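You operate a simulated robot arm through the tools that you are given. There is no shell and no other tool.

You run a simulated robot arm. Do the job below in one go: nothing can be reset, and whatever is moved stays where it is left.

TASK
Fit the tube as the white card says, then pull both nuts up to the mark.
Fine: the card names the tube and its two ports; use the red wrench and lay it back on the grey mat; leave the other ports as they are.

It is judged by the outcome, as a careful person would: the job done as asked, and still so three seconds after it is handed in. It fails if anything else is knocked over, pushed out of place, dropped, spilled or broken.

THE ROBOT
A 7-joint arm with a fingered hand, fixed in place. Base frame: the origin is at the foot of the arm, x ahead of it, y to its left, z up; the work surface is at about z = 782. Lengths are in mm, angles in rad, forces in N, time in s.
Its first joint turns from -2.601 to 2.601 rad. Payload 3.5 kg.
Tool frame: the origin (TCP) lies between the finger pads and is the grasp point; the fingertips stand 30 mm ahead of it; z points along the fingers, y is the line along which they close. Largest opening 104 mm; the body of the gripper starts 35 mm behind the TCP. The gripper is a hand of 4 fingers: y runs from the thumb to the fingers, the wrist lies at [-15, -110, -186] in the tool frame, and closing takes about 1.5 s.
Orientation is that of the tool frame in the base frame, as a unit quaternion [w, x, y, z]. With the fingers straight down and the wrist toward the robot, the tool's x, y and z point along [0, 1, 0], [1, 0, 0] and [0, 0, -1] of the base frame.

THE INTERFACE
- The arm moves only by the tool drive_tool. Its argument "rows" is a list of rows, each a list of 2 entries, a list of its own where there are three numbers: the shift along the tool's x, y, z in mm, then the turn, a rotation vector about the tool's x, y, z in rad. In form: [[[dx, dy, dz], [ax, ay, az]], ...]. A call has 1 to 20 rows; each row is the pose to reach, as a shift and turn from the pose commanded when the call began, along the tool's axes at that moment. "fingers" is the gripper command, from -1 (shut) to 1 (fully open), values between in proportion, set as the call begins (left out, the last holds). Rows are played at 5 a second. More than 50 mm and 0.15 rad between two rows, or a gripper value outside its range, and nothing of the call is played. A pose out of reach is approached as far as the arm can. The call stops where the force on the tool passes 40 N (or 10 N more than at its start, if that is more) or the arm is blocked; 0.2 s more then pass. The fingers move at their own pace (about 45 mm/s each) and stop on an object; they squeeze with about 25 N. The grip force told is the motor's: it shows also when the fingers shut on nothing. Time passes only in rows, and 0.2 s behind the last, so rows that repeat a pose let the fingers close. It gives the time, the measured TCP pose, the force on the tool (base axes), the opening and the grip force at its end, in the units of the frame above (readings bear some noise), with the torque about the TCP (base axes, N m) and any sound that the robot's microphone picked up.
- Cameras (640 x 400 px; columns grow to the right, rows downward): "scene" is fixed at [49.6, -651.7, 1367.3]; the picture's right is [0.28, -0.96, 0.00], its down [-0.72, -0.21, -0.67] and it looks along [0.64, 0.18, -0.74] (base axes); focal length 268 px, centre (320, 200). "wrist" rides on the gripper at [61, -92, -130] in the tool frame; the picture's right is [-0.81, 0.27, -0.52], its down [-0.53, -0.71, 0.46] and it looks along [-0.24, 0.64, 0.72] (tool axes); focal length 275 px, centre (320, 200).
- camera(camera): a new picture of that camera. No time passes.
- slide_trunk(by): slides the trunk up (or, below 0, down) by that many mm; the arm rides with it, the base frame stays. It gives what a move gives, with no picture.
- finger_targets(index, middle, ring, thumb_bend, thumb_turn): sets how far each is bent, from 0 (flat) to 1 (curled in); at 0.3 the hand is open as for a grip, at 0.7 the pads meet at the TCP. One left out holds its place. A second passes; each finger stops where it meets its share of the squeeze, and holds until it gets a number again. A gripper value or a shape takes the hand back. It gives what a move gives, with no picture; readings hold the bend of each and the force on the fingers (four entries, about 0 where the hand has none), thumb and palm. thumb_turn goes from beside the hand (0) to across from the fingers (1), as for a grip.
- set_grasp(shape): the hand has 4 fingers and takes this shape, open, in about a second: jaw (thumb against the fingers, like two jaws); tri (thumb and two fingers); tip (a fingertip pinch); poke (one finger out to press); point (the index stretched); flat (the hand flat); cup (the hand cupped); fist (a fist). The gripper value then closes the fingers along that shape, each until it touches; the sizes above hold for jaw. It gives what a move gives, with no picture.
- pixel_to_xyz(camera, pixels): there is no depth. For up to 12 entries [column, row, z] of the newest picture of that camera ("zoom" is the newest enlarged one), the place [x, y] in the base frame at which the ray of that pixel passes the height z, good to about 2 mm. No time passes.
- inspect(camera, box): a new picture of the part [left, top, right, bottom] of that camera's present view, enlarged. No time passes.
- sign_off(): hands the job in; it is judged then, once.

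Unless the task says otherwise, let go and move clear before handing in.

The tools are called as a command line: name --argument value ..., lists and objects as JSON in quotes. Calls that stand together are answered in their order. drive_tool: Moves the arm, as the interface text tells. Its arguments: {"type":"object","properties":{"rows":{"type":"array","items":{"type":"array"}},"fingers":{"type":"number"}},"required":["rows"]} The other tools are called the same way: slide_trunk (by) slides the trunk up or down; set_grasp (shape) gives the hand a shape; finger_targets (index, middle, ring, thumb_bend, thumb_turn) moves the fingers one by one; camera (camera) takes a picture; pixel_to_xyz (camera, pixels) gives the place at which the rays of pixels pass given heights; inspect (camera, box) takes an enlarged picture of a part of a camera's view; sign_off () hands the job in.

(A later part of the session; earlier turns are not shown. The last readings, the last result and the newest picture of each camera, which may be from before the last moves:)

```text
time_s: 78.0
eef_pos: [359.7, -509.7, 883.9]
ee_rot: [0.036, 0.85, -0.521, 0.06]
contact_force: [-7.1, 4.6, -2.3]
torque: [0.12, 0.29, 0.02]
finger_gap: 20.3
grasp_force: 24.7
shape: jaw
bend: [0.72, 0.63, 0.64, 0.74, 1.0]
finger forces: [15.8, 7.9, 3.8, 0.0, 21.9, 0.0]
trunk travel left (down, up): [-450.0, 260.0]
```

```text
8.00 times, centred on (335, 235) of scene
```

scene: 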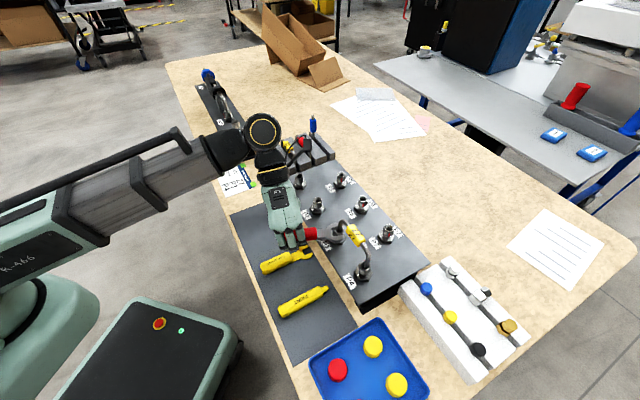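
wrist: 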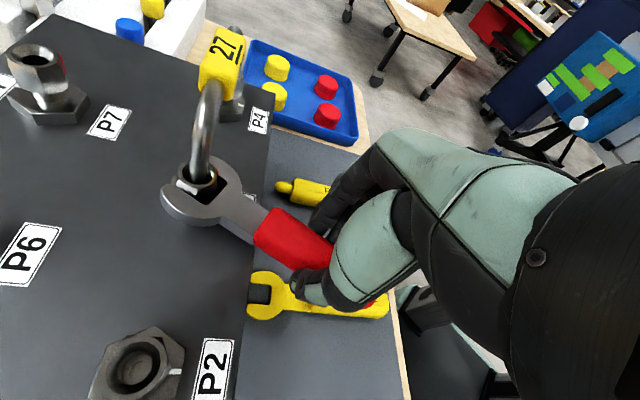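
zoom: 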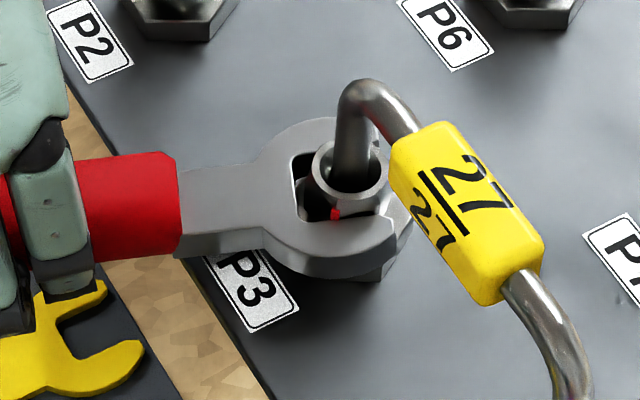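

There is resistance now (about 8 N), so the nut is snugging up at around 203°. I'll relieve the torque slightly, withdraw, and swing back for the last bite.

drive_tool --rows '[[[-0.2, 3, 0], [0.0045, 0, -0.032]], [[-7.4, -0.7, -1.0], [0, 0, 0]], [[-14.8, -1.45, -2.1], [0, 0, 0]], [[-22.2, -2.2, -3.1], [0, 0, 0]], [[-29.6, -2.9, -4.2], [0, 0, 0]], [[-29.6, -2.9, -4.2], [0, 0, 0]]]'

inspect --camera "wrist" --box '[90, 80, 250, 230]'

drive_tool --rows '[[[-0.1, 16, 0], [0.018, 0, -0.13]], [[1.87, 31.85, 0.26], [0.0365, 0, -0.259]], [[5.86, 47.3, 0.83], [0.0548, 0, -0.389]], [[11.83, 62.1, 1.66], [0.0731, 0, -0.519]], [[19.66, 76, 2.77], [0.0914, 0, -0.648]], [[29.2, 88.8, 4.12], [0.1096, 0, -0.778]], [[40.4, 100.2, 5.69], [0.1279, 0, -0.908]], [[52.8, 109.9, 7.43], [0.1461, 0, -1.0365]], [[52.8, 109.9, 7.43], [0.1461, 0, -1.0365]]]'

camera --camera "wrist"

inspect --camera "wrist" --box '[90, 80, 250, 230]'

inspect --camera "scene" --box '[310, 210, 360, 260]'

```text
time_s: 79.4
eef_pos: [349.4, -483.0, 886.0]
ee_rot: [0.037, 0.852, -0.519, 0.059]
contact_force: [0.6, -0.4, -1.2]
torque: [0.02, 0.03, 0.02]
finger_gap: 20.3
grasp_force: 24.7
shape: jaw
bend: [0.73, 0.63, 0.65, 0.74, 1.0]
finger forces: [14.3, 6.2, 2.8, 0.0, 23.2, 0.0]
trunk travel left (down, up): [-450.0, 260.0]
```

```text
2.67 times, centred on (170, 155) of wrist
```

zoom: 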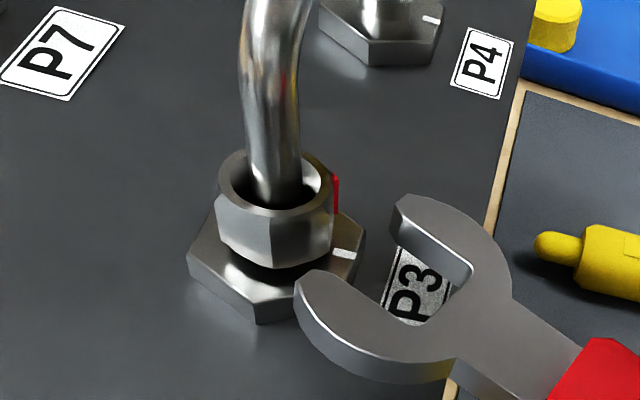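

```text
time_s: 81.4
eef_pos: [275.3, -579.8, 884.4]
ee_rot: [0.002, 0.997, -0.024, 0.07]
contact_force: [0.5, -0.3, -1.6]
torque: [-0.03, 0.02, -0.02]
finger_gap: 20.8
grasp_force: 25.2
shape: jaw
bend: [0.73, 0.63, 0.65, 0.74, 1.0]
finger forces: [14.2, 6.1, 2.8, 0.0, 23.2, 0.0]
trunk travel left (down, up): [-450.0, 260.0]
```

```text
taken
```

wrist: 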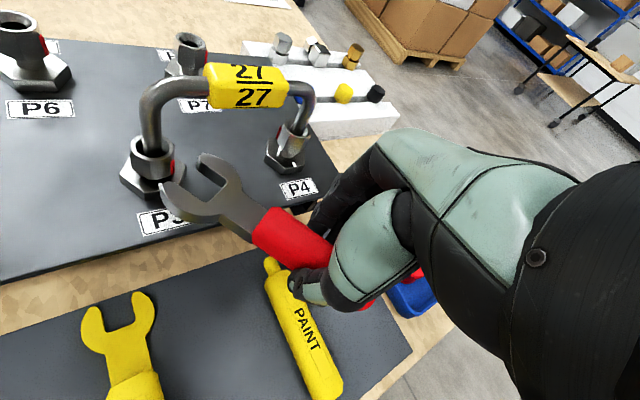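

```text
2.67 times, centred on (170, 155) of wrist
```

zoom: 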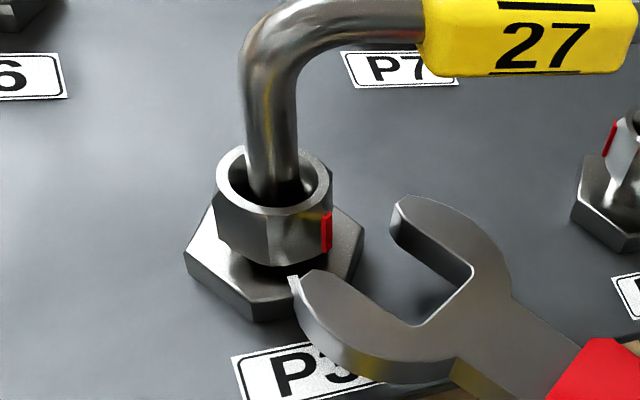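

```text
8.00 times, centred on (335, 235) of scene
```

zoom: 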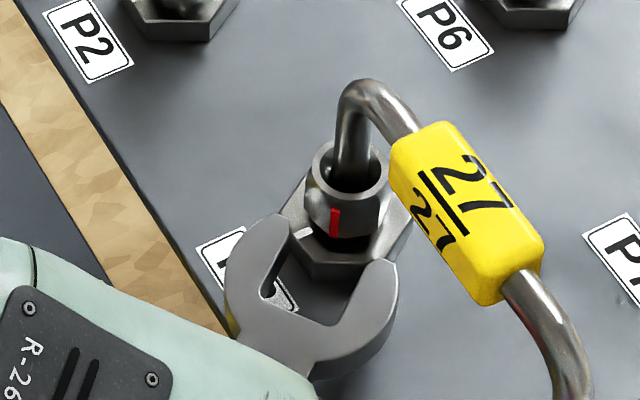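

Red is at about (335,222) in the scene zoom and the white tick at (300,232), so about 35–40° remain. I'll engage with a slight 0.03 rad back-rotation to match the nut's flats.

drive_tool --rows '[[[-0.3, 3.3, 0], [0.0042, 0, -0.03]], [[7, 3.8, 1], [0.0042, 0, -0.03]], [[14.3, 4.3, 2], [0.0042, 0, -0.03]], [[19.4, 4.6, 2.7], [0.0042, 0, -0.03]], [[24.3, 5, 3.4], [0.0042, 0, -0.03]], [[28.6, 5.3, 4], [0.0042, 0, -0.03]], [[28.6, 5.3, 4], [0.0042, 0, -0.03]]]'

camera --camera "wrist"

inspect --camera "wrist" --box '[130, 120, 240, 220]'

inspect --camera "scene" --box '[310, 210, 360, 260]'

```text
time_s: 83.0
eef_pos: [304.1, -586.7, 885.7]
ee_rot: [0.0, 0.997, -0.01, 0.071]
contact_force: [-0.3, 1.5, 0.0]
torque: [0.03, 0.05, 0.13]
finger_gap: 20.2
grasp_force: 24.8
shape: jaw
bend: [0.73, 0.63, 0.65, 0.74, 1.0]
finger forces: [12.8, 6.8, 3.8, 0.1, 24.1, 0.1]
trunk travel left (down, up): [-450.0, 260.0]
```

```text
taken
```

wrist: 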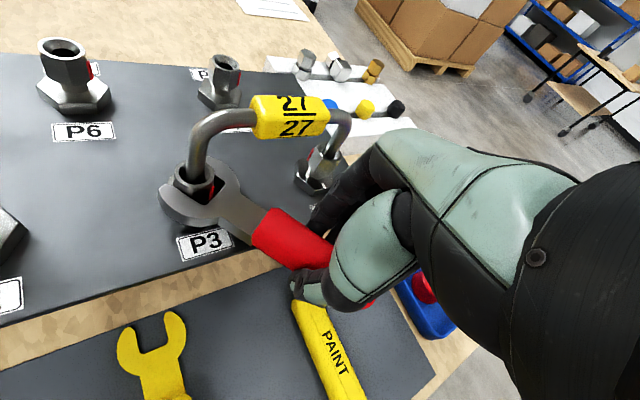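

```text
4.00 times, centred on (185, 170) of wrist
```

zoom: 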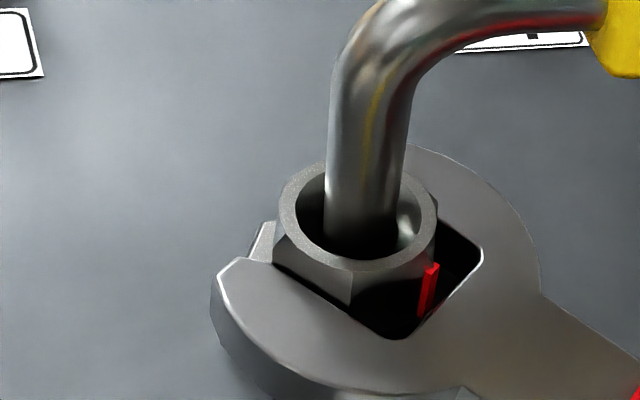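

```text
8.00 times, centred on (335, 235) of scene
```

zoom: 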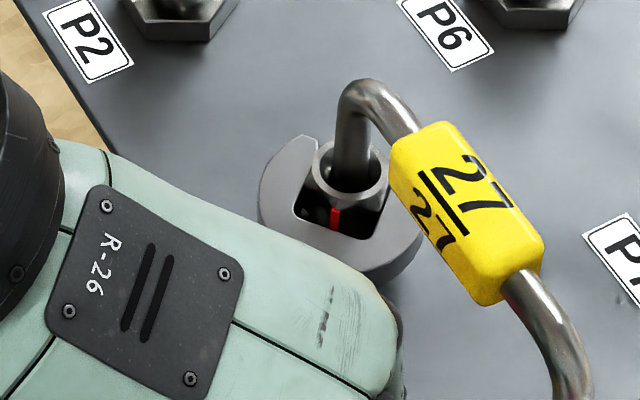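

The red corner now points straight into the slot along the handle, so the final handle direction must match the tick at about 134°. I'll pull 0.62 rad and then fine-tune visually.

drive_tool --rows '[[[1.54, -11.95, 0.22], [-0.0183, 0, 0.13]], [[4.62, -23.6, 0.65], [-0.0365, 0, 0.259]], [[9.18, -34.75, 1.29], [-0.0548, 0, 0.389]], [[15.1, -45.2, 2.13], [-0.0731, 0, 0.519]], [[20.3, -52.3, 2.9], [-0.0865, 0, 0.614]], [[20.3, -52.3, 2.9], [-0.0865, 0, 0.614]]]'

camera --camera "wrist"

inspect --camera "wrist" --box '[130, 120, 240, 220]'

inspect --camera "scene" --box '[310, 210, 360, 260]'

```text
time_s: 84.4
eef_pos: [326.2, -535.1, 884.2]
ee_rot: [0.022, 0.947, -0.315, 0.066]
contact_force: [-8.6, -2.8, -4.5]
torque: [-0.1, 0.31, -0.01]
finger_gap: 20.1
grasp_force: 24.9
shape: jaw
bend: [0.72, 0.62, 0.64, 0.74, 1.0]
finger forces: [15.9, 8.4, 4.0, 0.0, 21.1, 0.0]
trunk travel left (down, up): [-450.0, 260.0]
```

```text
taken
```

wrist: 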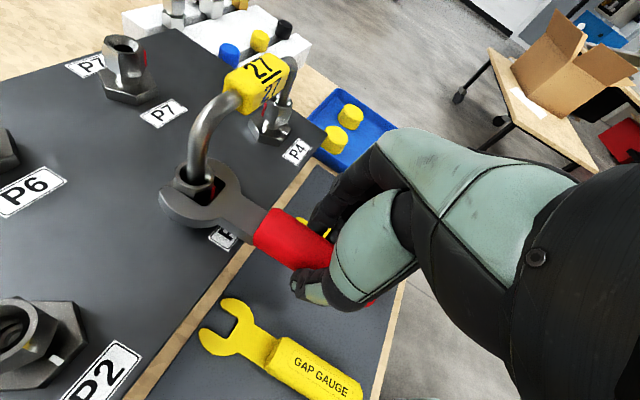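

```text
4.00 times, centred on (185, 170) of wrist
```

zoom: 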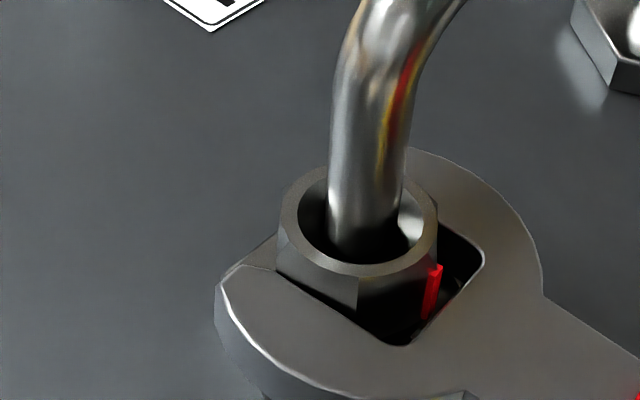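

```text
8.00 times, centred on (335, 235) of scene
```

zoom: 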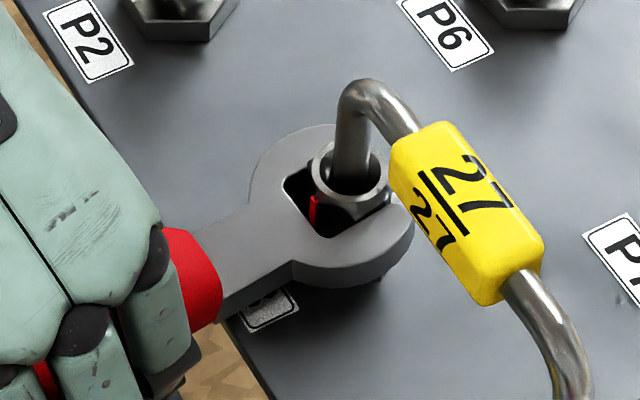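

The nut is tightening with about 9 N at the hand. The wrench hides the tick, so I'll relieve the load and withdraw to compare the red bar with the tick.

drive_tool --rows '[[[-0.2, 3, 0], [0.0045, 0, -0.032]], [[-7.4, 2.3, -1.0], [0.0045, 0, -0.032]], [[-14.8, 1.6, -2.1], [0.0045, 0, -0.032]], [[-22.2, 0.8, -3.1], [0.0045, 0, -0.032]], [[-29.6, 0.1, -4.2], [0.0045, 0, -0.032]], [[-29.6, 0.1, -4.2], [0.0045, 0, -0.032]]]'

camera --camera "wrist"

inspect --camera "wrist" --box '[110, 110, 220, 220]'

inspect --camera "scene" --box '[310, 210, 360, 260]'

```text
time_s: 85.8
eef_pos: [300.5, -517.4, 885.6]
ee_rot: [0.021, 0.952, -0.298, 0.066]
contact_force: [-0.5, -0.3, -1.1]
torque: [0.03, 0.01, 0.0]
finger_gap: 20.1
grasp_force: 24.7
shape: jaw
bend: [0.72, 0.63, 0.64, 0.74, 1.0]
finger forces: [14.3, 6.4, 2.8, 0.0, 23.5, 0.0]
trunk travel left (down, up): [-450.0, 260.0]
```

```text
taken
```

wrist: 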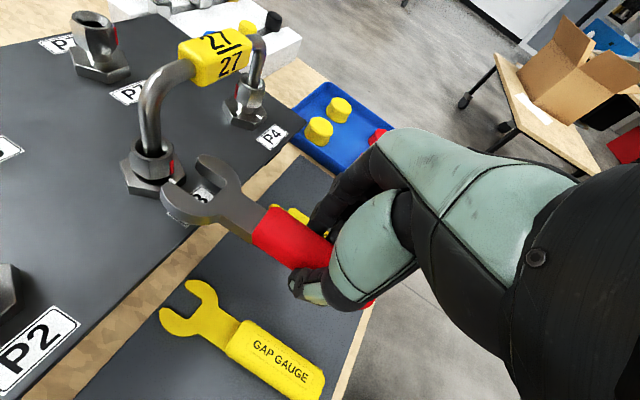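

```text
3.64 times, centred on (165, 165) of wrist
```

zoom: 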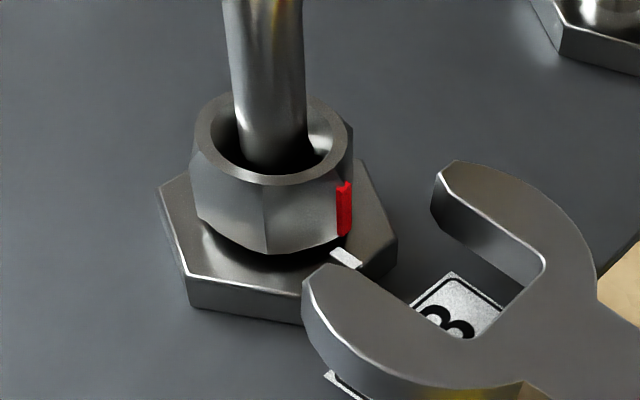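

```text
8.00 times, centred on (335, 235) of scene
```

zoom: 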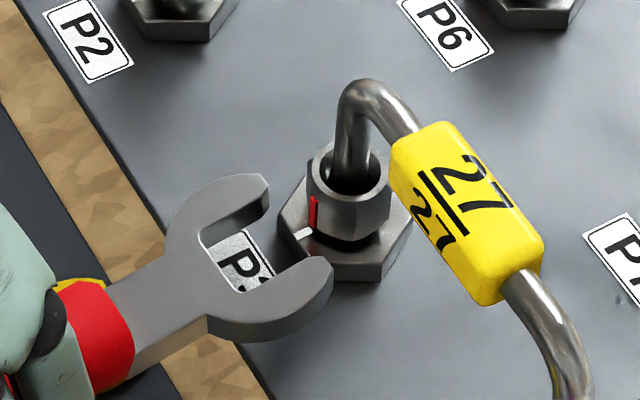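

Red bar and tick are nearly aligned. I'll compute the exact angles about the nut axis.

pixel_to_xyz --camera "wrist" --pixels '[[171.6, 174.9, 860], [171.6, 174.9, 863], [171.8, 160.3, 872], [171.8, 160.3, 875], [168.8, 178.9, 850], [175.5, 182.6, 850], [172.2, 180.8, 850], [153.2, 147.5, 876], [153.2, 147.5, 873]]'

inspect --camera "scene" --box '[325, 220, 350, 250]'

inspect --camera "wrist" --box '[140, 130, 190, 190]'

```text
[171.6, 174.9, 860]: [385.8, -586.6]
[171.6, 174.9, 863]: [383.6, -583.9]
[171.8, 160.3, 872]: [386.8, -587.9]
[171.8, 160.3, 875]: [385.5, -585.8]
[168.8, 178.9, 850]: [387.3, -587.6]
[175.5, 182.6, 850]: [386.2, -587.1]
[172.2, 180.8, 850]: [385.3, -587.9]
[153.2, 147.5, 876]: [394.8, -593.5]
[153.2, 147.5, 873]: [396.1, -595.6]
```

```text
13.33 times, centred on (338, 235) of scene
```

zoom: 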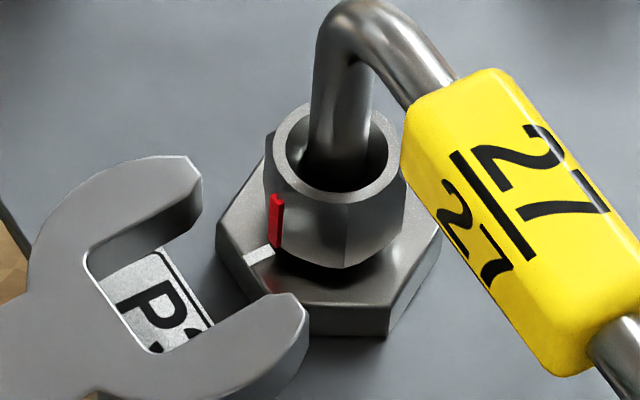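

```text
6.67 times, centred on (165, 160) of wrist
```

zoom: 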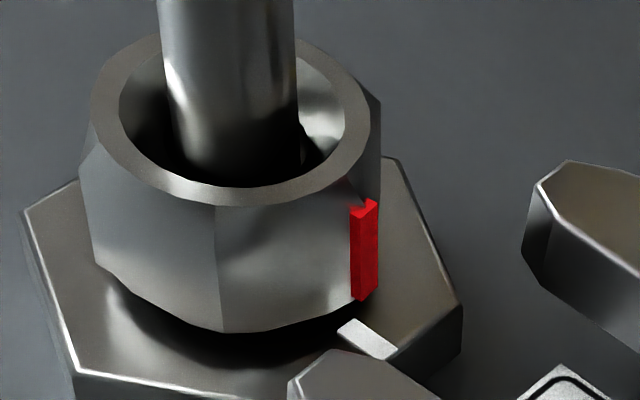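

Estimating in both views, the red bar still lags the tick by about 6–9°. I'll re-engage and pull a little more.

drive_tool --rows '[[[7.4, 0.95, 1.0], [0, 0, 0]], [[14.8, 1.9, 2.1], [0, 0, 0]], [[22.2, 2.9, 3.1], [0, 0, 0]], [[29.5, 3.8, 4.2], [0, 0, 0]], [[29.5, 3.8, 4.2], [0, 0, 0]]]'

inspect --camera "wrist" --box '[130, 120, 240, 220]'

drive_tool --rows '[[[0.5, -4.6, 0.08], [-0.007, 0, 0.0495]], [[1.1, -9.1, 0.15], [-0.0139, 0, 0.099]], [[1.65, -12.5, 0.23], [-0.0191, 0, 0.1356]], [[1.65, -12.5, 0.23], [-0.0191, 0, 0.1356]]]'

inspect --camera "wrist" --box '[130, 120, 240, 220]'

inspect --camera "scene" --box '[310, 210, 360, 260]'

```text
time_s: 87.0
eef_pos: [322.5, -537.2, 885.7]
ee_rot: [0.021, 0.952, -0.298, 0.067]
contact_force: [0.1, 2.4, -1.4]
torque: [0.0, 0.04, 0.1]
finger_gap: 20.5
grasp_force: 25.4
shape: jaw
bend: [0.72, 0.63, 0.64, 0.74, 1.0]
finger forces: [12.9, 7.0, 3.7, 0.0, 24.6, 0.1]
trunk travel left (down, up): [-450.0, 260.0]
```

```text
4.00 times, centred on (185, 170) of wrist
```

zoom: 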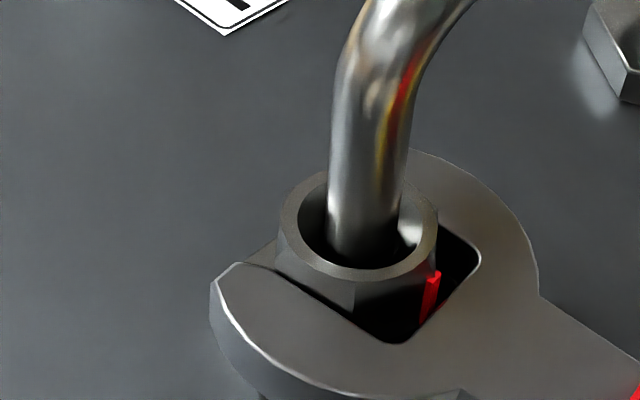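

```text
time_s: 88.0
eef_pos: [331.5, -529.2, 883.9]
ee_rot: [0.025, 0.929, -0.363, 0.065]
contact_force: [-3.9, -6.0, 0.3]
torque: [-0.22, 0.2, 0.11]
finger_gap: 20.2
grasp_force: 25.0
shape: jaw
bend: [0.72, 0.62, 0.63, 0.74, 1.0]
finger forces: [15.8, 8.7, 4.0, 0.0, 21.5, 0.1]
trunk travel left (down, up): [-450.0, 260.0]
```

```text
4.00 times, centred on (185, 170) of wrist
```

zoom: 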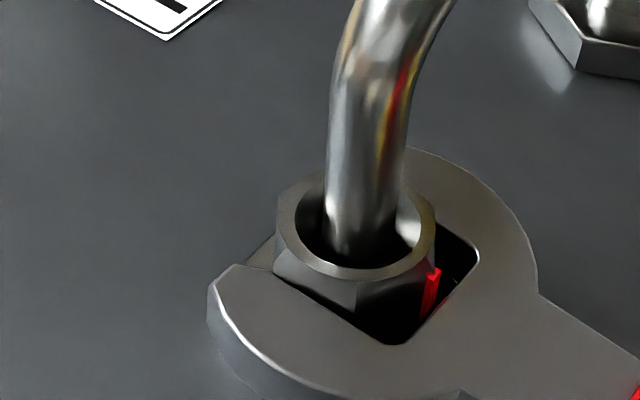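

```text
8.00 times, centred on (335, 235) of scene
```

zoom: 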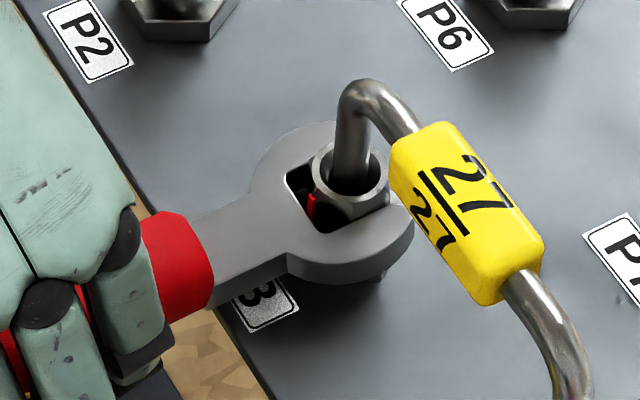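

drive_tool --rows '[[[-0.2, 3, 0], [0.0045, 0, -0.032]], [[-7.4, 2.3, -1.0], [0.0045, 0, -0.032]], [[-14.8, 1.6, -2.1], [0.0045, 0, -0.032]], [[-22.2, 0.8, -3.1], [0.0045, 0, -0.032]], [[-29.6, 0.1, -4.2], [0.0045, 0, -0.032]], [[-34.6, -0.5, -4.9], [0.0045, 0, -0.032]], [[-34.6, -0.5, -4.9], [0.0045, 0, -0.032]]]'

camera --camera "wrist"

inspect --camera "wrist" --box '[120, 110, 190, 190]'

inspect --camera "scene" --box '[325, 220, 350, 250]'

```text
time_s: 89.6
eef_pos: [306.6, -503.7, 884.2]
ee_rot: [0.025, 0.935, -0.347, 0.066]
contact_force: [0.5, 0.0, -0.1]
torque: [0.04, 0.04, 0.03]
finger_gap: 20.0
grasp_force: 24.7
shape: jaw
bend: [0.72, 0.63, 0.64, 0.74, 1.0]
finger forces: [14.5, 6.4, 2.7, 0.1, 23.7, 0.0]
trunk travel left (down, up): [-450.0, 260.0]
```

```text
taken
```

wrist: 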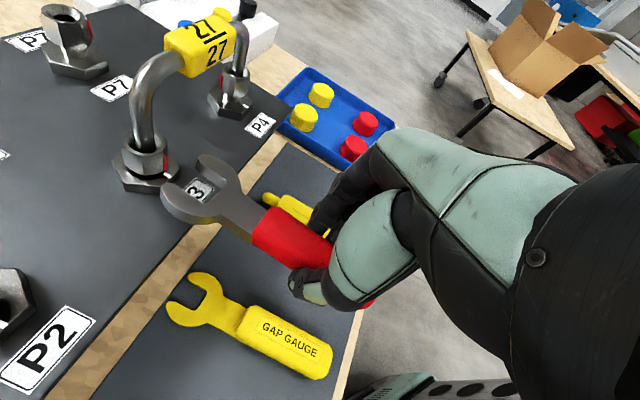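

```text
5.00 times, centred on (155, 150) of wrist
```

zoom: 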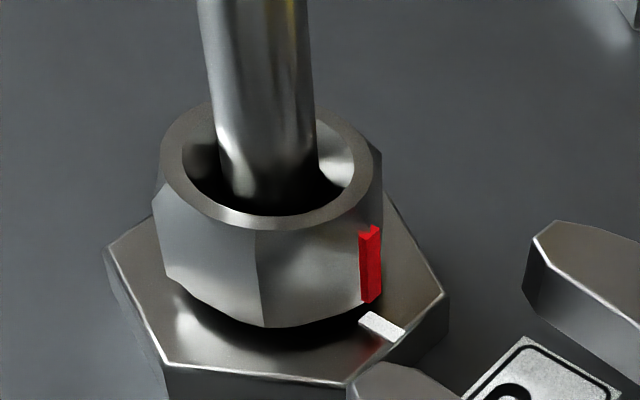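

```text
13.33 times, centred on (338, 235) of scene
```

zoom: 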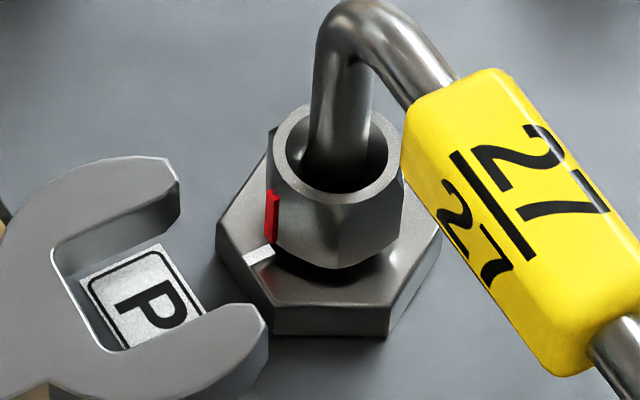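

All corners are visible in this view. The tick is at 30° on the base hex and the red corner at about 27°, so it lags by about 3°. One more small pull.

drive_tool --rows '[[[8.6, 1.15, 1.2], [0, 0, 0]], [[17.2, 2.3, 2.4], [0, 0, 0]], [[25.8, 3.45, 3.7], [0, 0, 0]], [[34.4, 4.6, 4.9], [0, 0, 0]], [[34.4, 4.6, 4.9], [0, 0, 0]]]'

drive_tool --rows '[[[0.4, -4.1, 0.06], [-0.0063, 0, 0.0445]], [[0.89, -8.24, 0.12], [-0.01256, 0, 0.0891]], [[0.89, -8.24, 0.12], [-0.01256, 0, 0.0891]]]'

drive_tool --rows '[[[-0.2, 3, 0], [0.0045, 0, -0.032]], [[-7.4, 2.3, -1.0], [0.0045, 0, -0.032]], [[-14.8, 1.6, -2.1], [0.0045, 0, -0.032]], [[-22.2, 0.8, -3.1], [0.0045, 0, -0.032]], [[-29.6, 0.1, -4.2], [0.0045, 0, -0.032]], [[-34.6, -0.5, -4.9], [0.0045, 0, -0.032]], [[-34.6, -0.5, -4.9], [0.0045, 0, -0.032]]]'

camera --camera "wrist"

inspect --camera "wrist" --box '[120, 110, 190, 190]'

inspect --camera "scene" --box '[325, 220, 350, 250]'

```text
time_s: 90.8
eef_pos: [329.8, -530.5, 885.2]
ee_rot: [0.024, 0.935, -0.348, 0.065]
contact_force: [-0.1, -0.3, -1.8]
torque: [0.05, 0.06, 0.1]
finger_gap: 20.3
grasp_force: 25.2
shape: jaw
bend: [0.72, 0.63, 0.64, 0.74, 1.0]
finger forces: [12.9, 7.3, 3.9, 0.1, 25.0, 0.0]
trunk travel left (down, up): [-450.0, 260.0]
```

```text
time_s: 91.6
eef_pos: [335.6, -524.9, 885.3]
ee_rot: [0.028, 0.918, -0.39, 0.064]
contact_force: [-6.2, -5.2, -1.2]
torque: [-0.14, 0.25, 0.03]
finger_gap: 20.4
grasp_force: 23.9
shape: jaw
bend: [0.72, 0.62, 0.63, 0.74, 1.0]
finger forces: [15.8, 8.8, 4.2, 0.1, 21.1, 0.0]
trunk travel left (down, up): [-450.0, 260.0]
```

```text
time_s: 93.2
eef_pos: [311.1, -499.5, 884.8]
ee_rot: [0.026, 0.925, -0.375, 0.065]
contact_force: [-0.2, 0.1, -2.2]
torque: [0.06, 0.0, 0.02]
finger_gap: 20.2
grasp_force: 25.0
shape: jaw
bend: [0.72, 0.63, 0.64, 0.74, 1.0]
finger forces: [14.4, 6.5, 2.7, 0.0, 23.6, 0.0]
trunk travel left (down, up): [-450.0, 260.0]
```

```text
taken
```

wrist: 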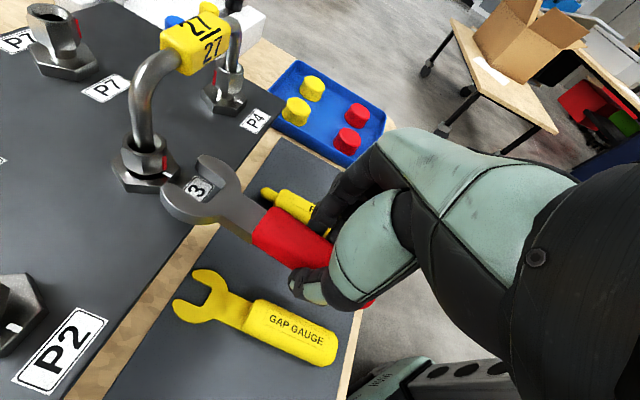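

```text
5.00 times, centred on (155, 150) of wrist
```

zoom: 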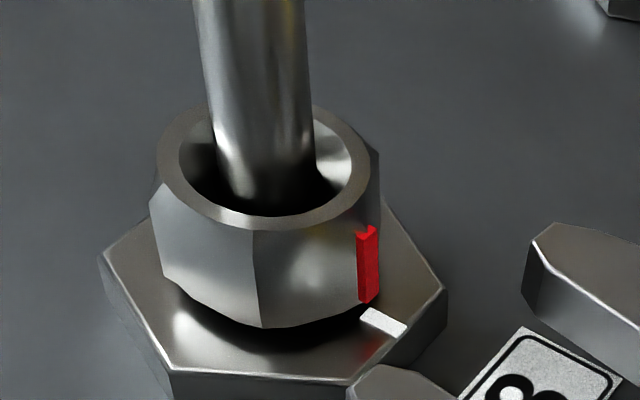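

```text
13.33 times, centred on (338, 235) of scene
```

zoom: 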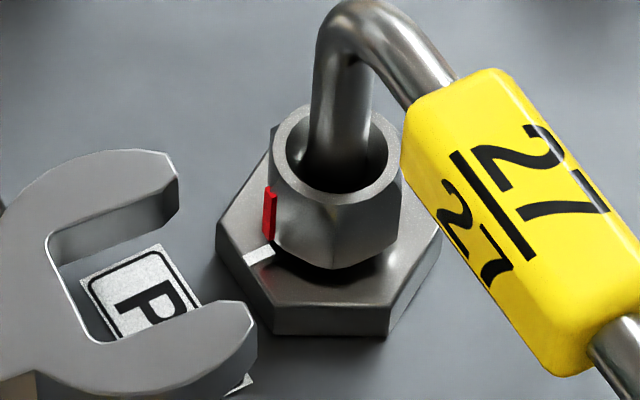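

The two views together put the red bar within about 1° of the tick on P3. Next is P4. I'll rise above the tube, move around to the far side of P4, and point the wrench at 14° so each pull ends toward the tick.

drive_tool --rows '[[[4, 0, -28], [0, 0, 0]], [[8, 0, -56], [0, 0, 0]], [[11.9, 0, -84.2], [0, 0, 0]], [[11.9, 0, -84.2], [0, 0, 0]]]'

drive_tool --rows '[[[7.3, 23.9, 1.0], [0.0173, 0, -0.1225]], [[14.6, 47.7, 2.0], [0.0345, 0, -0.245]], [[21.9, 71.6, 3.1], [0.0518, 0, -0.3675]], [[29.2, 95.4, 4.1], [0.069, 0, -0.49]], [[36.4, 119.3, 5.1], [0.0863, 0, -0.6124]], [[43.7, 143.1, 6.1], [0.1035, 0, -0.7349]], [[51, 167, 7.2], [0.1208, 0, -0.8574]], [[58.3, 190.8, 8.2], [0.138, 0, -0.98]], [[65.6, 214.7, 9.2], [0.1553, 0, -1.1024]], [[65.6, 214.7, 9.2], [0.1553, 0, -1.1024]]]'

camera --camera "wrist"

camera --camera "scene"

```text
time_s: 94.2
eef_pos: [313.7, -501.9, 969.2]
ee_rot: [0.026, 0.925, -0.374, 0.065]
contact_force: [-0.2, -0.1, -2.1]
torque: [0.02, 0.03, -0.01]
finger_gap: 20.1
grasp_force: 25.1
shape: jaw
bend: [0.72, 0.63, 0.64, 0.74, 1.0]
finger forces: [14.5, 6.4, 2.7, 0.1, 23.7, 0.1]
trunk travel left (down, up): [-450.0, 260.0]
```

```text
time_s: 96.4
eef_pos: [210.4, -699.9, 968.6]
ee_rot: [-0.012, 0.983, 0.171, 0.068]
contact_force: [-1.2, -0.1, -0.8]
torque: [-0.03, 0.01, 0.0]
finger_gap: 20.0
grasp_force: 25.0
shape: jaw
bend: [0.72, 0.63, 0.64, 0.74, 1.0]
finger forces: [14.5, 6.4, 2.7, 0.0, 23.5, 0.1]
trunk travel left (down, up): [-450.0, 260.0]
```

```text
taken
```

wrist: 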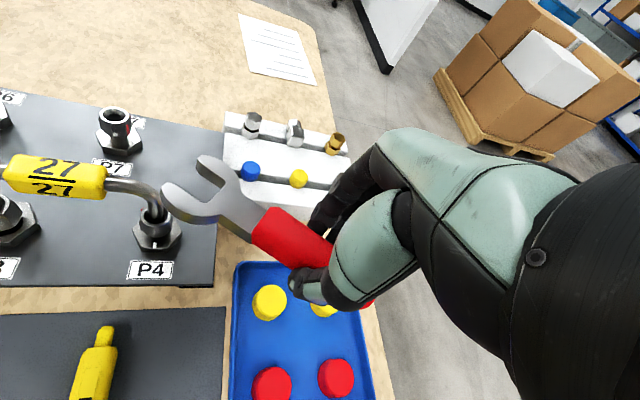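

```text
taken
```

scene: 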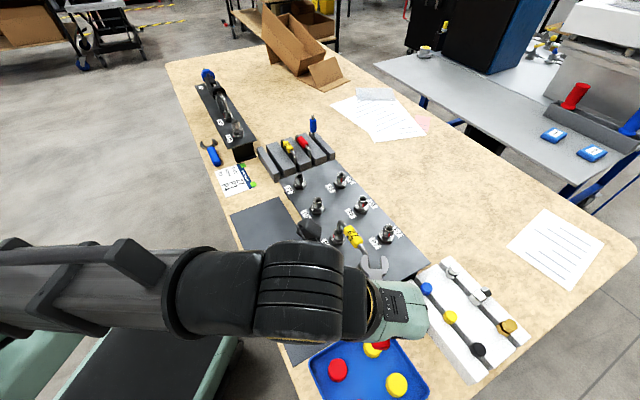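

The wrench is poised beyond P4. Before lowering, I'll check the heights and positions of the nearby white rack and tray relative to the hand.

pixel_to_xyz --camera "scene" --pixels '[[400, 290, 820], [415, 270, 820], [427, 288, 830], [470, 370, 820], [320, 345, 800], [385, 325, 800]]'

pixel_to_xyz --camera "wrist" --pixels '[[250, 172, 830], [298, 180, 830], [268, 303, 815], [322, 310, 815], [240, 268, 800], [158, 214, 879]]'

inspect --camera "wrist" --box '[120, 100, 360, 300]'

```text
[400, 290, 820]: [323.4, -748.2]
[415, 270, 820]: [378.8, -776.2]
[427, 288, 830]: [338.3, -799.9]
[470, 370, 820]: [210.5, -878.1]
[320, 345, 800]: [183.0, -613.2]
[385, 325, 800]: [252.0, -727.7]
```

```text
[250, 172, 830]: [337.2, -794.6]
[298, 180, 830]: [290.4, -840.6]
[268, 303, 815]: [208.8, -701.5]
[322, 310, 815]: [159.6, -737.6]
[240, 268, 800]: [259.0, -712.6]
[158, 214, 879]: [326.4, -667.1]
```

```text
2.00 times, centred on (240, 200) of wrist
```

zoom: 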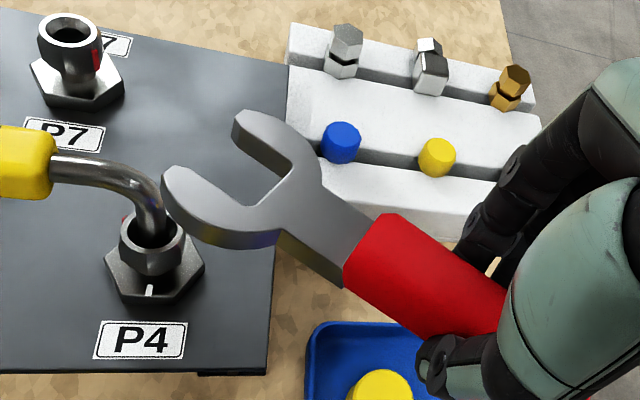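

The rack and tray are well clear of the hand (rack edge about 100 mm away, caps about 30 mm below the fingertips). I'll lower to nut height at the standoff.

drive_tool --rows '[[[-4, 0, 28], [0, 0, 0]], [[-7.5, 0, 53], [0, 0, 0]], [[-11.2, 0, 79.8], [0, 0, 0]], [[-11.2, 0, 79.8], [0, 0, 0]]]'

camera --camera "wrist"

inspect --camera "wrist" --box '[90, 80, 250, 230]'

inspect --camera "scene" --box '[300, 220, 440, 340]'

```text
time_s: 97.4
eef_pos: [209.5, -699.9, 889.9]
ee_rot: [-0.012, 0.983, 0.17, 0.069]
contact_force: [0.6, -0.1, -1.0]
torque: [0.0, 0.03, 0.0]
finger_gap: 20.3
grasp_force: 24.9
shape: jaw
bend: [0.72, 0.63, 0.64, 0.74, 1.0]
finger forces: [14.4, 6.4, 2.7, 0.0, 23.4, 0.0]
trunk travel left (down, up): [-450.0, 260.0]
```

```text
taken
```

wrist: 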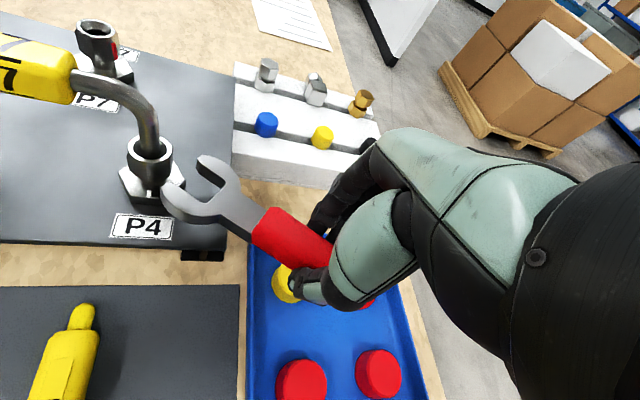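

```text
2.67 times, centred on (170, 155) of wrist
```

zoom: 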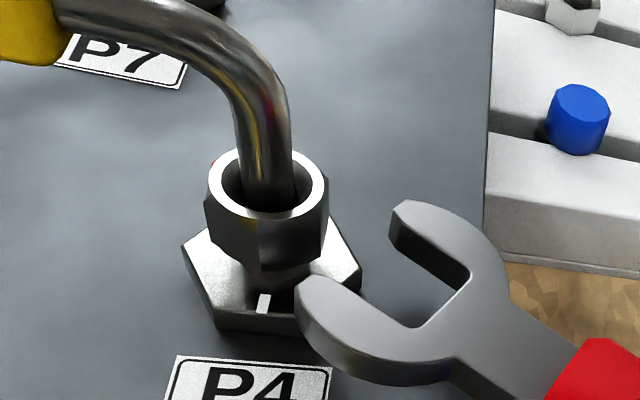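

```text
3.33 times, centred on (370, 280) of scene
```

zoom: 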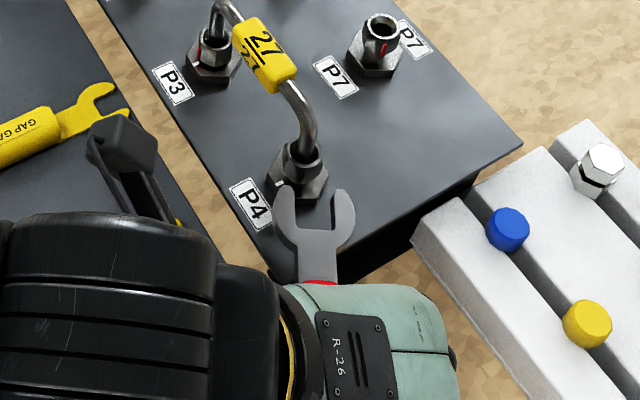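

Comparing with the P3 reference view, the wrench has yawed about 3° in the grip and needs about 5° more clockwise to match P4's flats. I'll rotate about the nut at standoff, then look again.

drive_tool --rows '[[[0.65, -5, 0.1], [-0.0066, 0, 0.047]], [[1.3, -10.7, 0.19], [-0.01325, 0, 0.094]], [[1.3, -10.7, 0.19], [-0.01325, 0, 0.094]]]'

camera --camera "wrist"

inspect --camera "wrist" --box '[100, 110, 230, 220]'

```text
time_s: 98.2
eef_pos: [208.1, -688.9, 889.9]
ee_rot: [-0.009, 0.99, 0.124, 0.069]
contact_force: [0.1, 0.6, -1.1]
torque: [-0.02, 0.04, 0.05]
finger_gap: 20.2
grasp_force: 24.8
shape: jaw
bend: [0.72, 0.63, 0.64, 0.74, 1.0]
finger forces: [14.5, 6.4, 2.7, 0.0, 23.6, 0.0]
trunk travel left (down, up): [-450.0, 260.0]
```

```text
taken
```

wrist: 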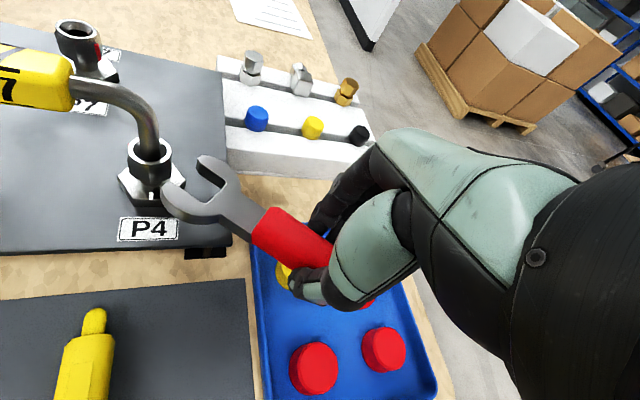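

```text
3.64 times, centred on (165, 165) of wrist
```

zoom: 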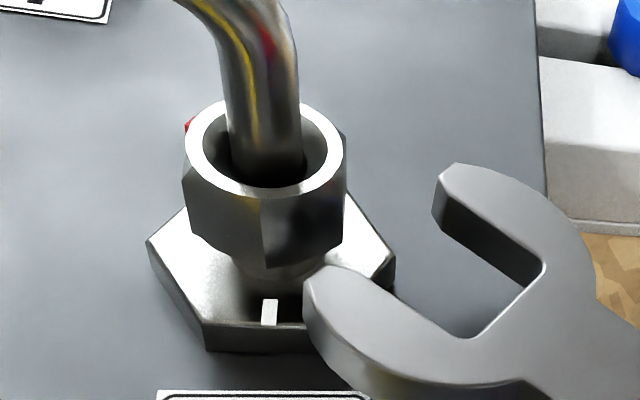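

inspect --camera "wrist" --box '[130, 130, 220, 200]'

inspect --camera "scene" --box '[345, 245, 395, 300]'

```text
5.71 times, centred on (175, 165) of wrist
```

zoom: 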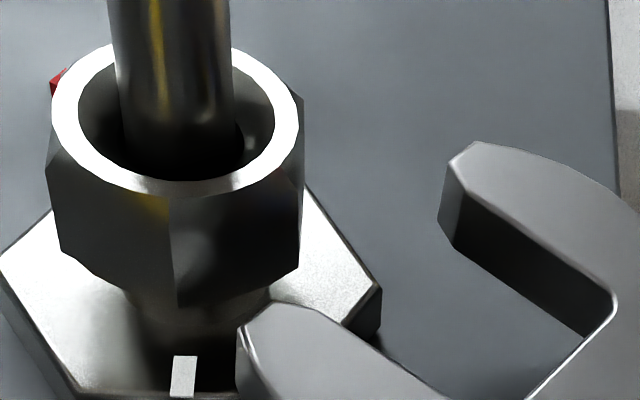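

```text
7.27 times, centred on (370, 272) of scene
```

zoom: 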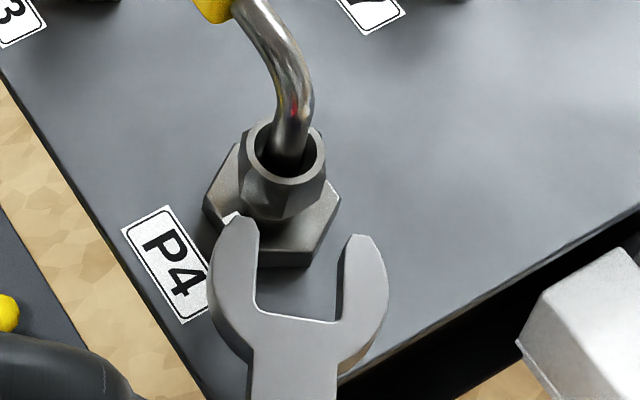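

The closer zoom and the scene view agree: P4's flats are about 9° counter-clockwise of the jaw, and the jaw axis passes about 5–6 mm to the +y side of the nut. I'll correct both and look again.

drive_tool --rows '[[[0.1, 6.8, 0], [0.011, 0, -0.0777]], [[0.23, 13.6, 0.03], [0.0219, 0, -0.1554]], [[0.23, 13.6, 0.03], [0.0219, 0, -0.1554]]]'

camera --camera "wrist"

inspect --camera "wrist" --box '[120, 120, 230, 210]'

inspect --camera "scene" --box '[345, 245, 395, 300]'

```text
time_s: 99.0
eef_pos: [211.5, -701.3, 889.3]
ee_rot: [-0.013, 0.977, 0.201, 0.068]
contact_force: [0.3, -0.1, -2.0]
torque: [-0.01, 0.02, 0.0]
finger_gap: 19.9
grasp_force: 25.4
shape: jaw
bend: [0.72, 0.63, 0.64, 0.74, 1.0]
finger forces: [14.4, 6.5, 2.6, 0.1, 23.5, 0.1]
trunk travel left (down, up): [-450.0, 260.0]
```

```text
taken
```

wrist: 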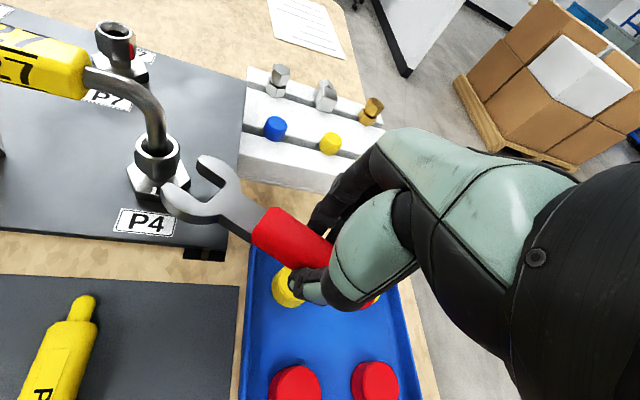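

```text
4.44 times, centred on (175, 165) of wrist
```

zoom: 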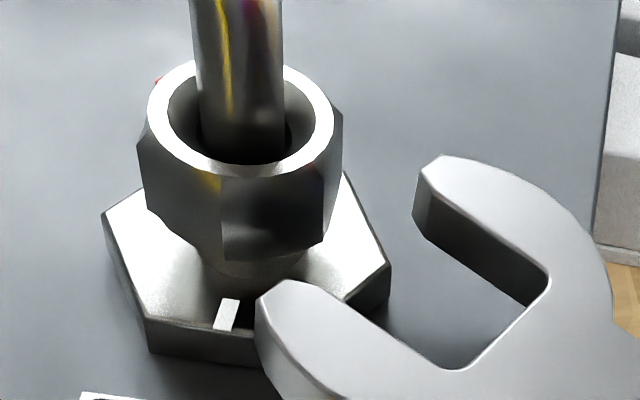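

```text
7.27 times, centred on (370, 272) of scene
```

zoom: 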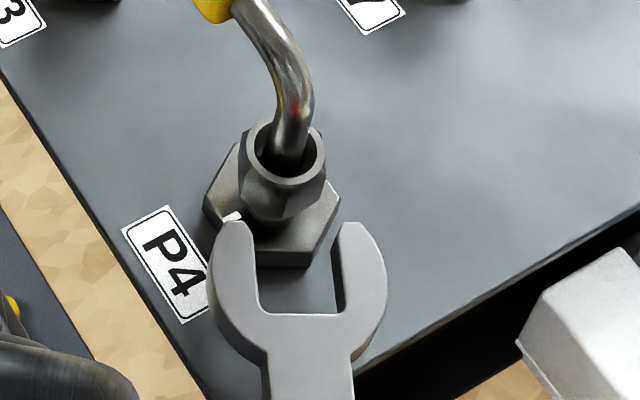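

The orientation now matches (flat and wall slopes agree) and the lateral estimates average to about zero. I'll advance 17 mm and check.

drive_tool --rows '[[[5.9, 0.6, 0.8], [0, 0, 0]], [[11.8, 1.15, 1.7], [0, 0, 0]], [[16.8, 1.65, 2.4], [0, 0, 0]], [[16.8, 1.65, 2.4], [0, 0, 0]]]'

camera --camera "wrist"

inspect --camera "wrist" --box '[130, 120, 240, 220]'

inspect --camera "scene" --box '[345, 245, 395, 300]'

```text
time_s: 100.0
eef_pos: [226.8, -696.8, 889.1]
ee_rot: [-0.014, 0.977, 0.2, 0.068]
contact_force: [0.1, 1.2, -0.7]
torque: [-0.02, 0.01, 0.06]
finger_gap: 19.9
grasp_force: 24.9
shape: jaw
bend: [0.72, 0.63, 0.64, 0.74, 1.0]
finger forces: [13.8, 6.6, 3.0, 0.1, 23.7, 0.0]
trunk travel left (down, up): [-450.0, 260.0]
```

```text
taken
```

wrist: 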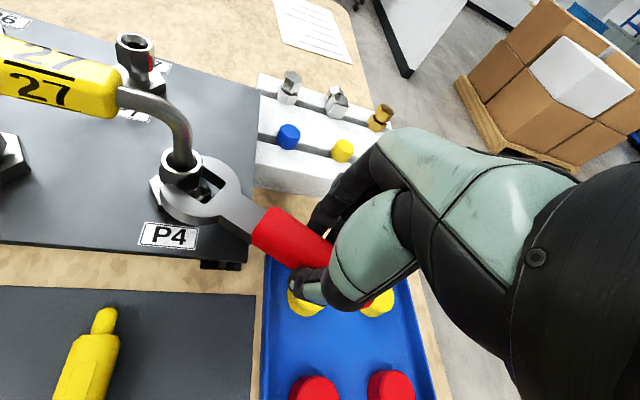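

```text
4.00 times, centred on (185, 170) of wrist
```

zoom: 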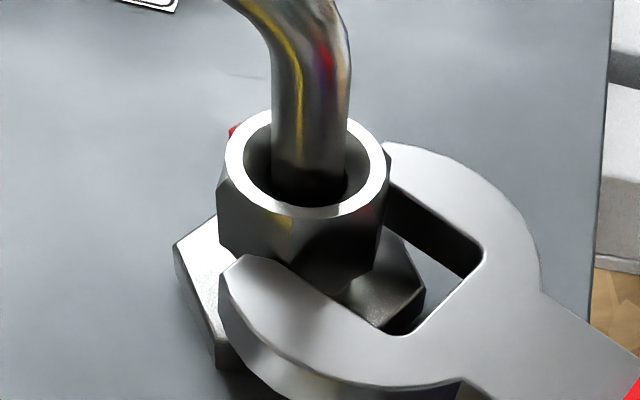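

```text
7.27 times, centred on (370, 272) of scene
```

zoom: 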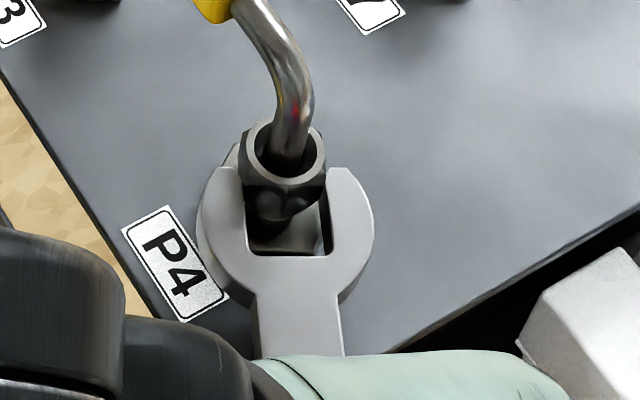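

The jaw is entering around P4's nut with about 1 N. I'll seat it fully.

drive_tool --rows '[[[4, 0.2, 0.5], [0, 0, 0]], [[8, 0.5, 1.1], [0, 0, 0]], [[12.5, 0.9, 1.7], [0, 0, 0]], [[12.5, 0.9, 1.7], [0, 0, 0]]]'

camera --camera "wrist"

inspect --camera "wrist" --box '[130, 120, 240, 220]'

inspect --camera "scene" --box '[345, 245, 395, 300]'

```text
time_s: 101.0
eef_pos: [240.2, -692.3, 889.7]
ee_rot: [-0.014, 0.977, 0.201, 0.068]
contact_force: [-2.6, -0.6, -1.0]
torque: [-0.06, 0.07, 0.01]
finger_gap: 20.2
grasp_force: 25.2
shape: jaw
bend: [0.72, 0.63, 0.64, 0.74, 1.0]
finger forces: [14.5, 6.5, 2.9, 0.1, 23.5, 0.0]
trunk travel left (down, up): [-450.0, 260.0]
```

```text
taken
```

wrist: 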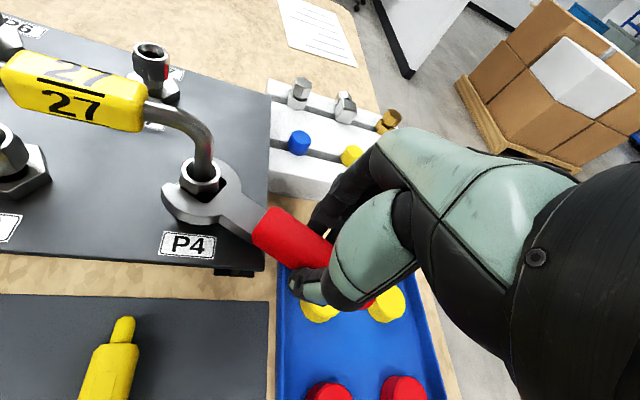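

```text
4.00 times, centred on (185, 170) of wrist
```

zoom: 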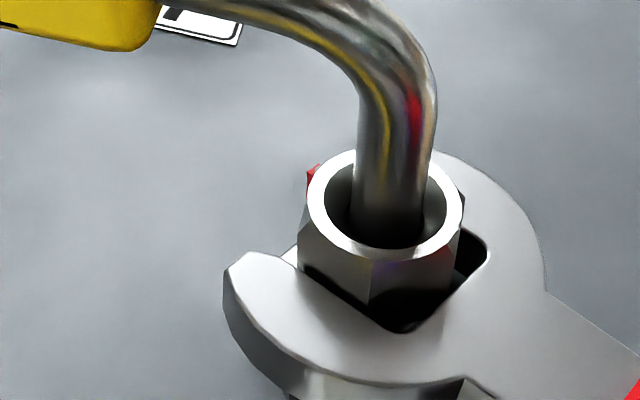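

```text
7.27 times, centred on (370, 272) of scene
```

zoom: 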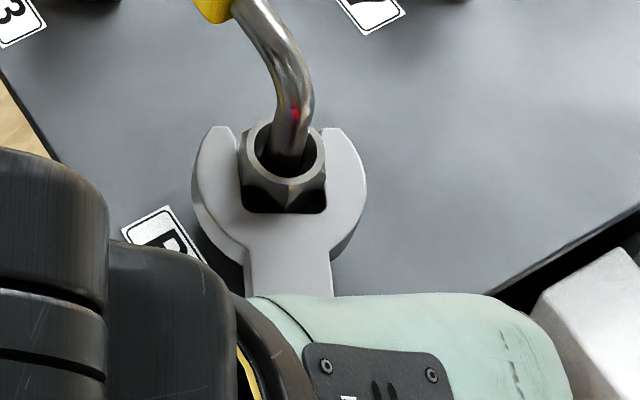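

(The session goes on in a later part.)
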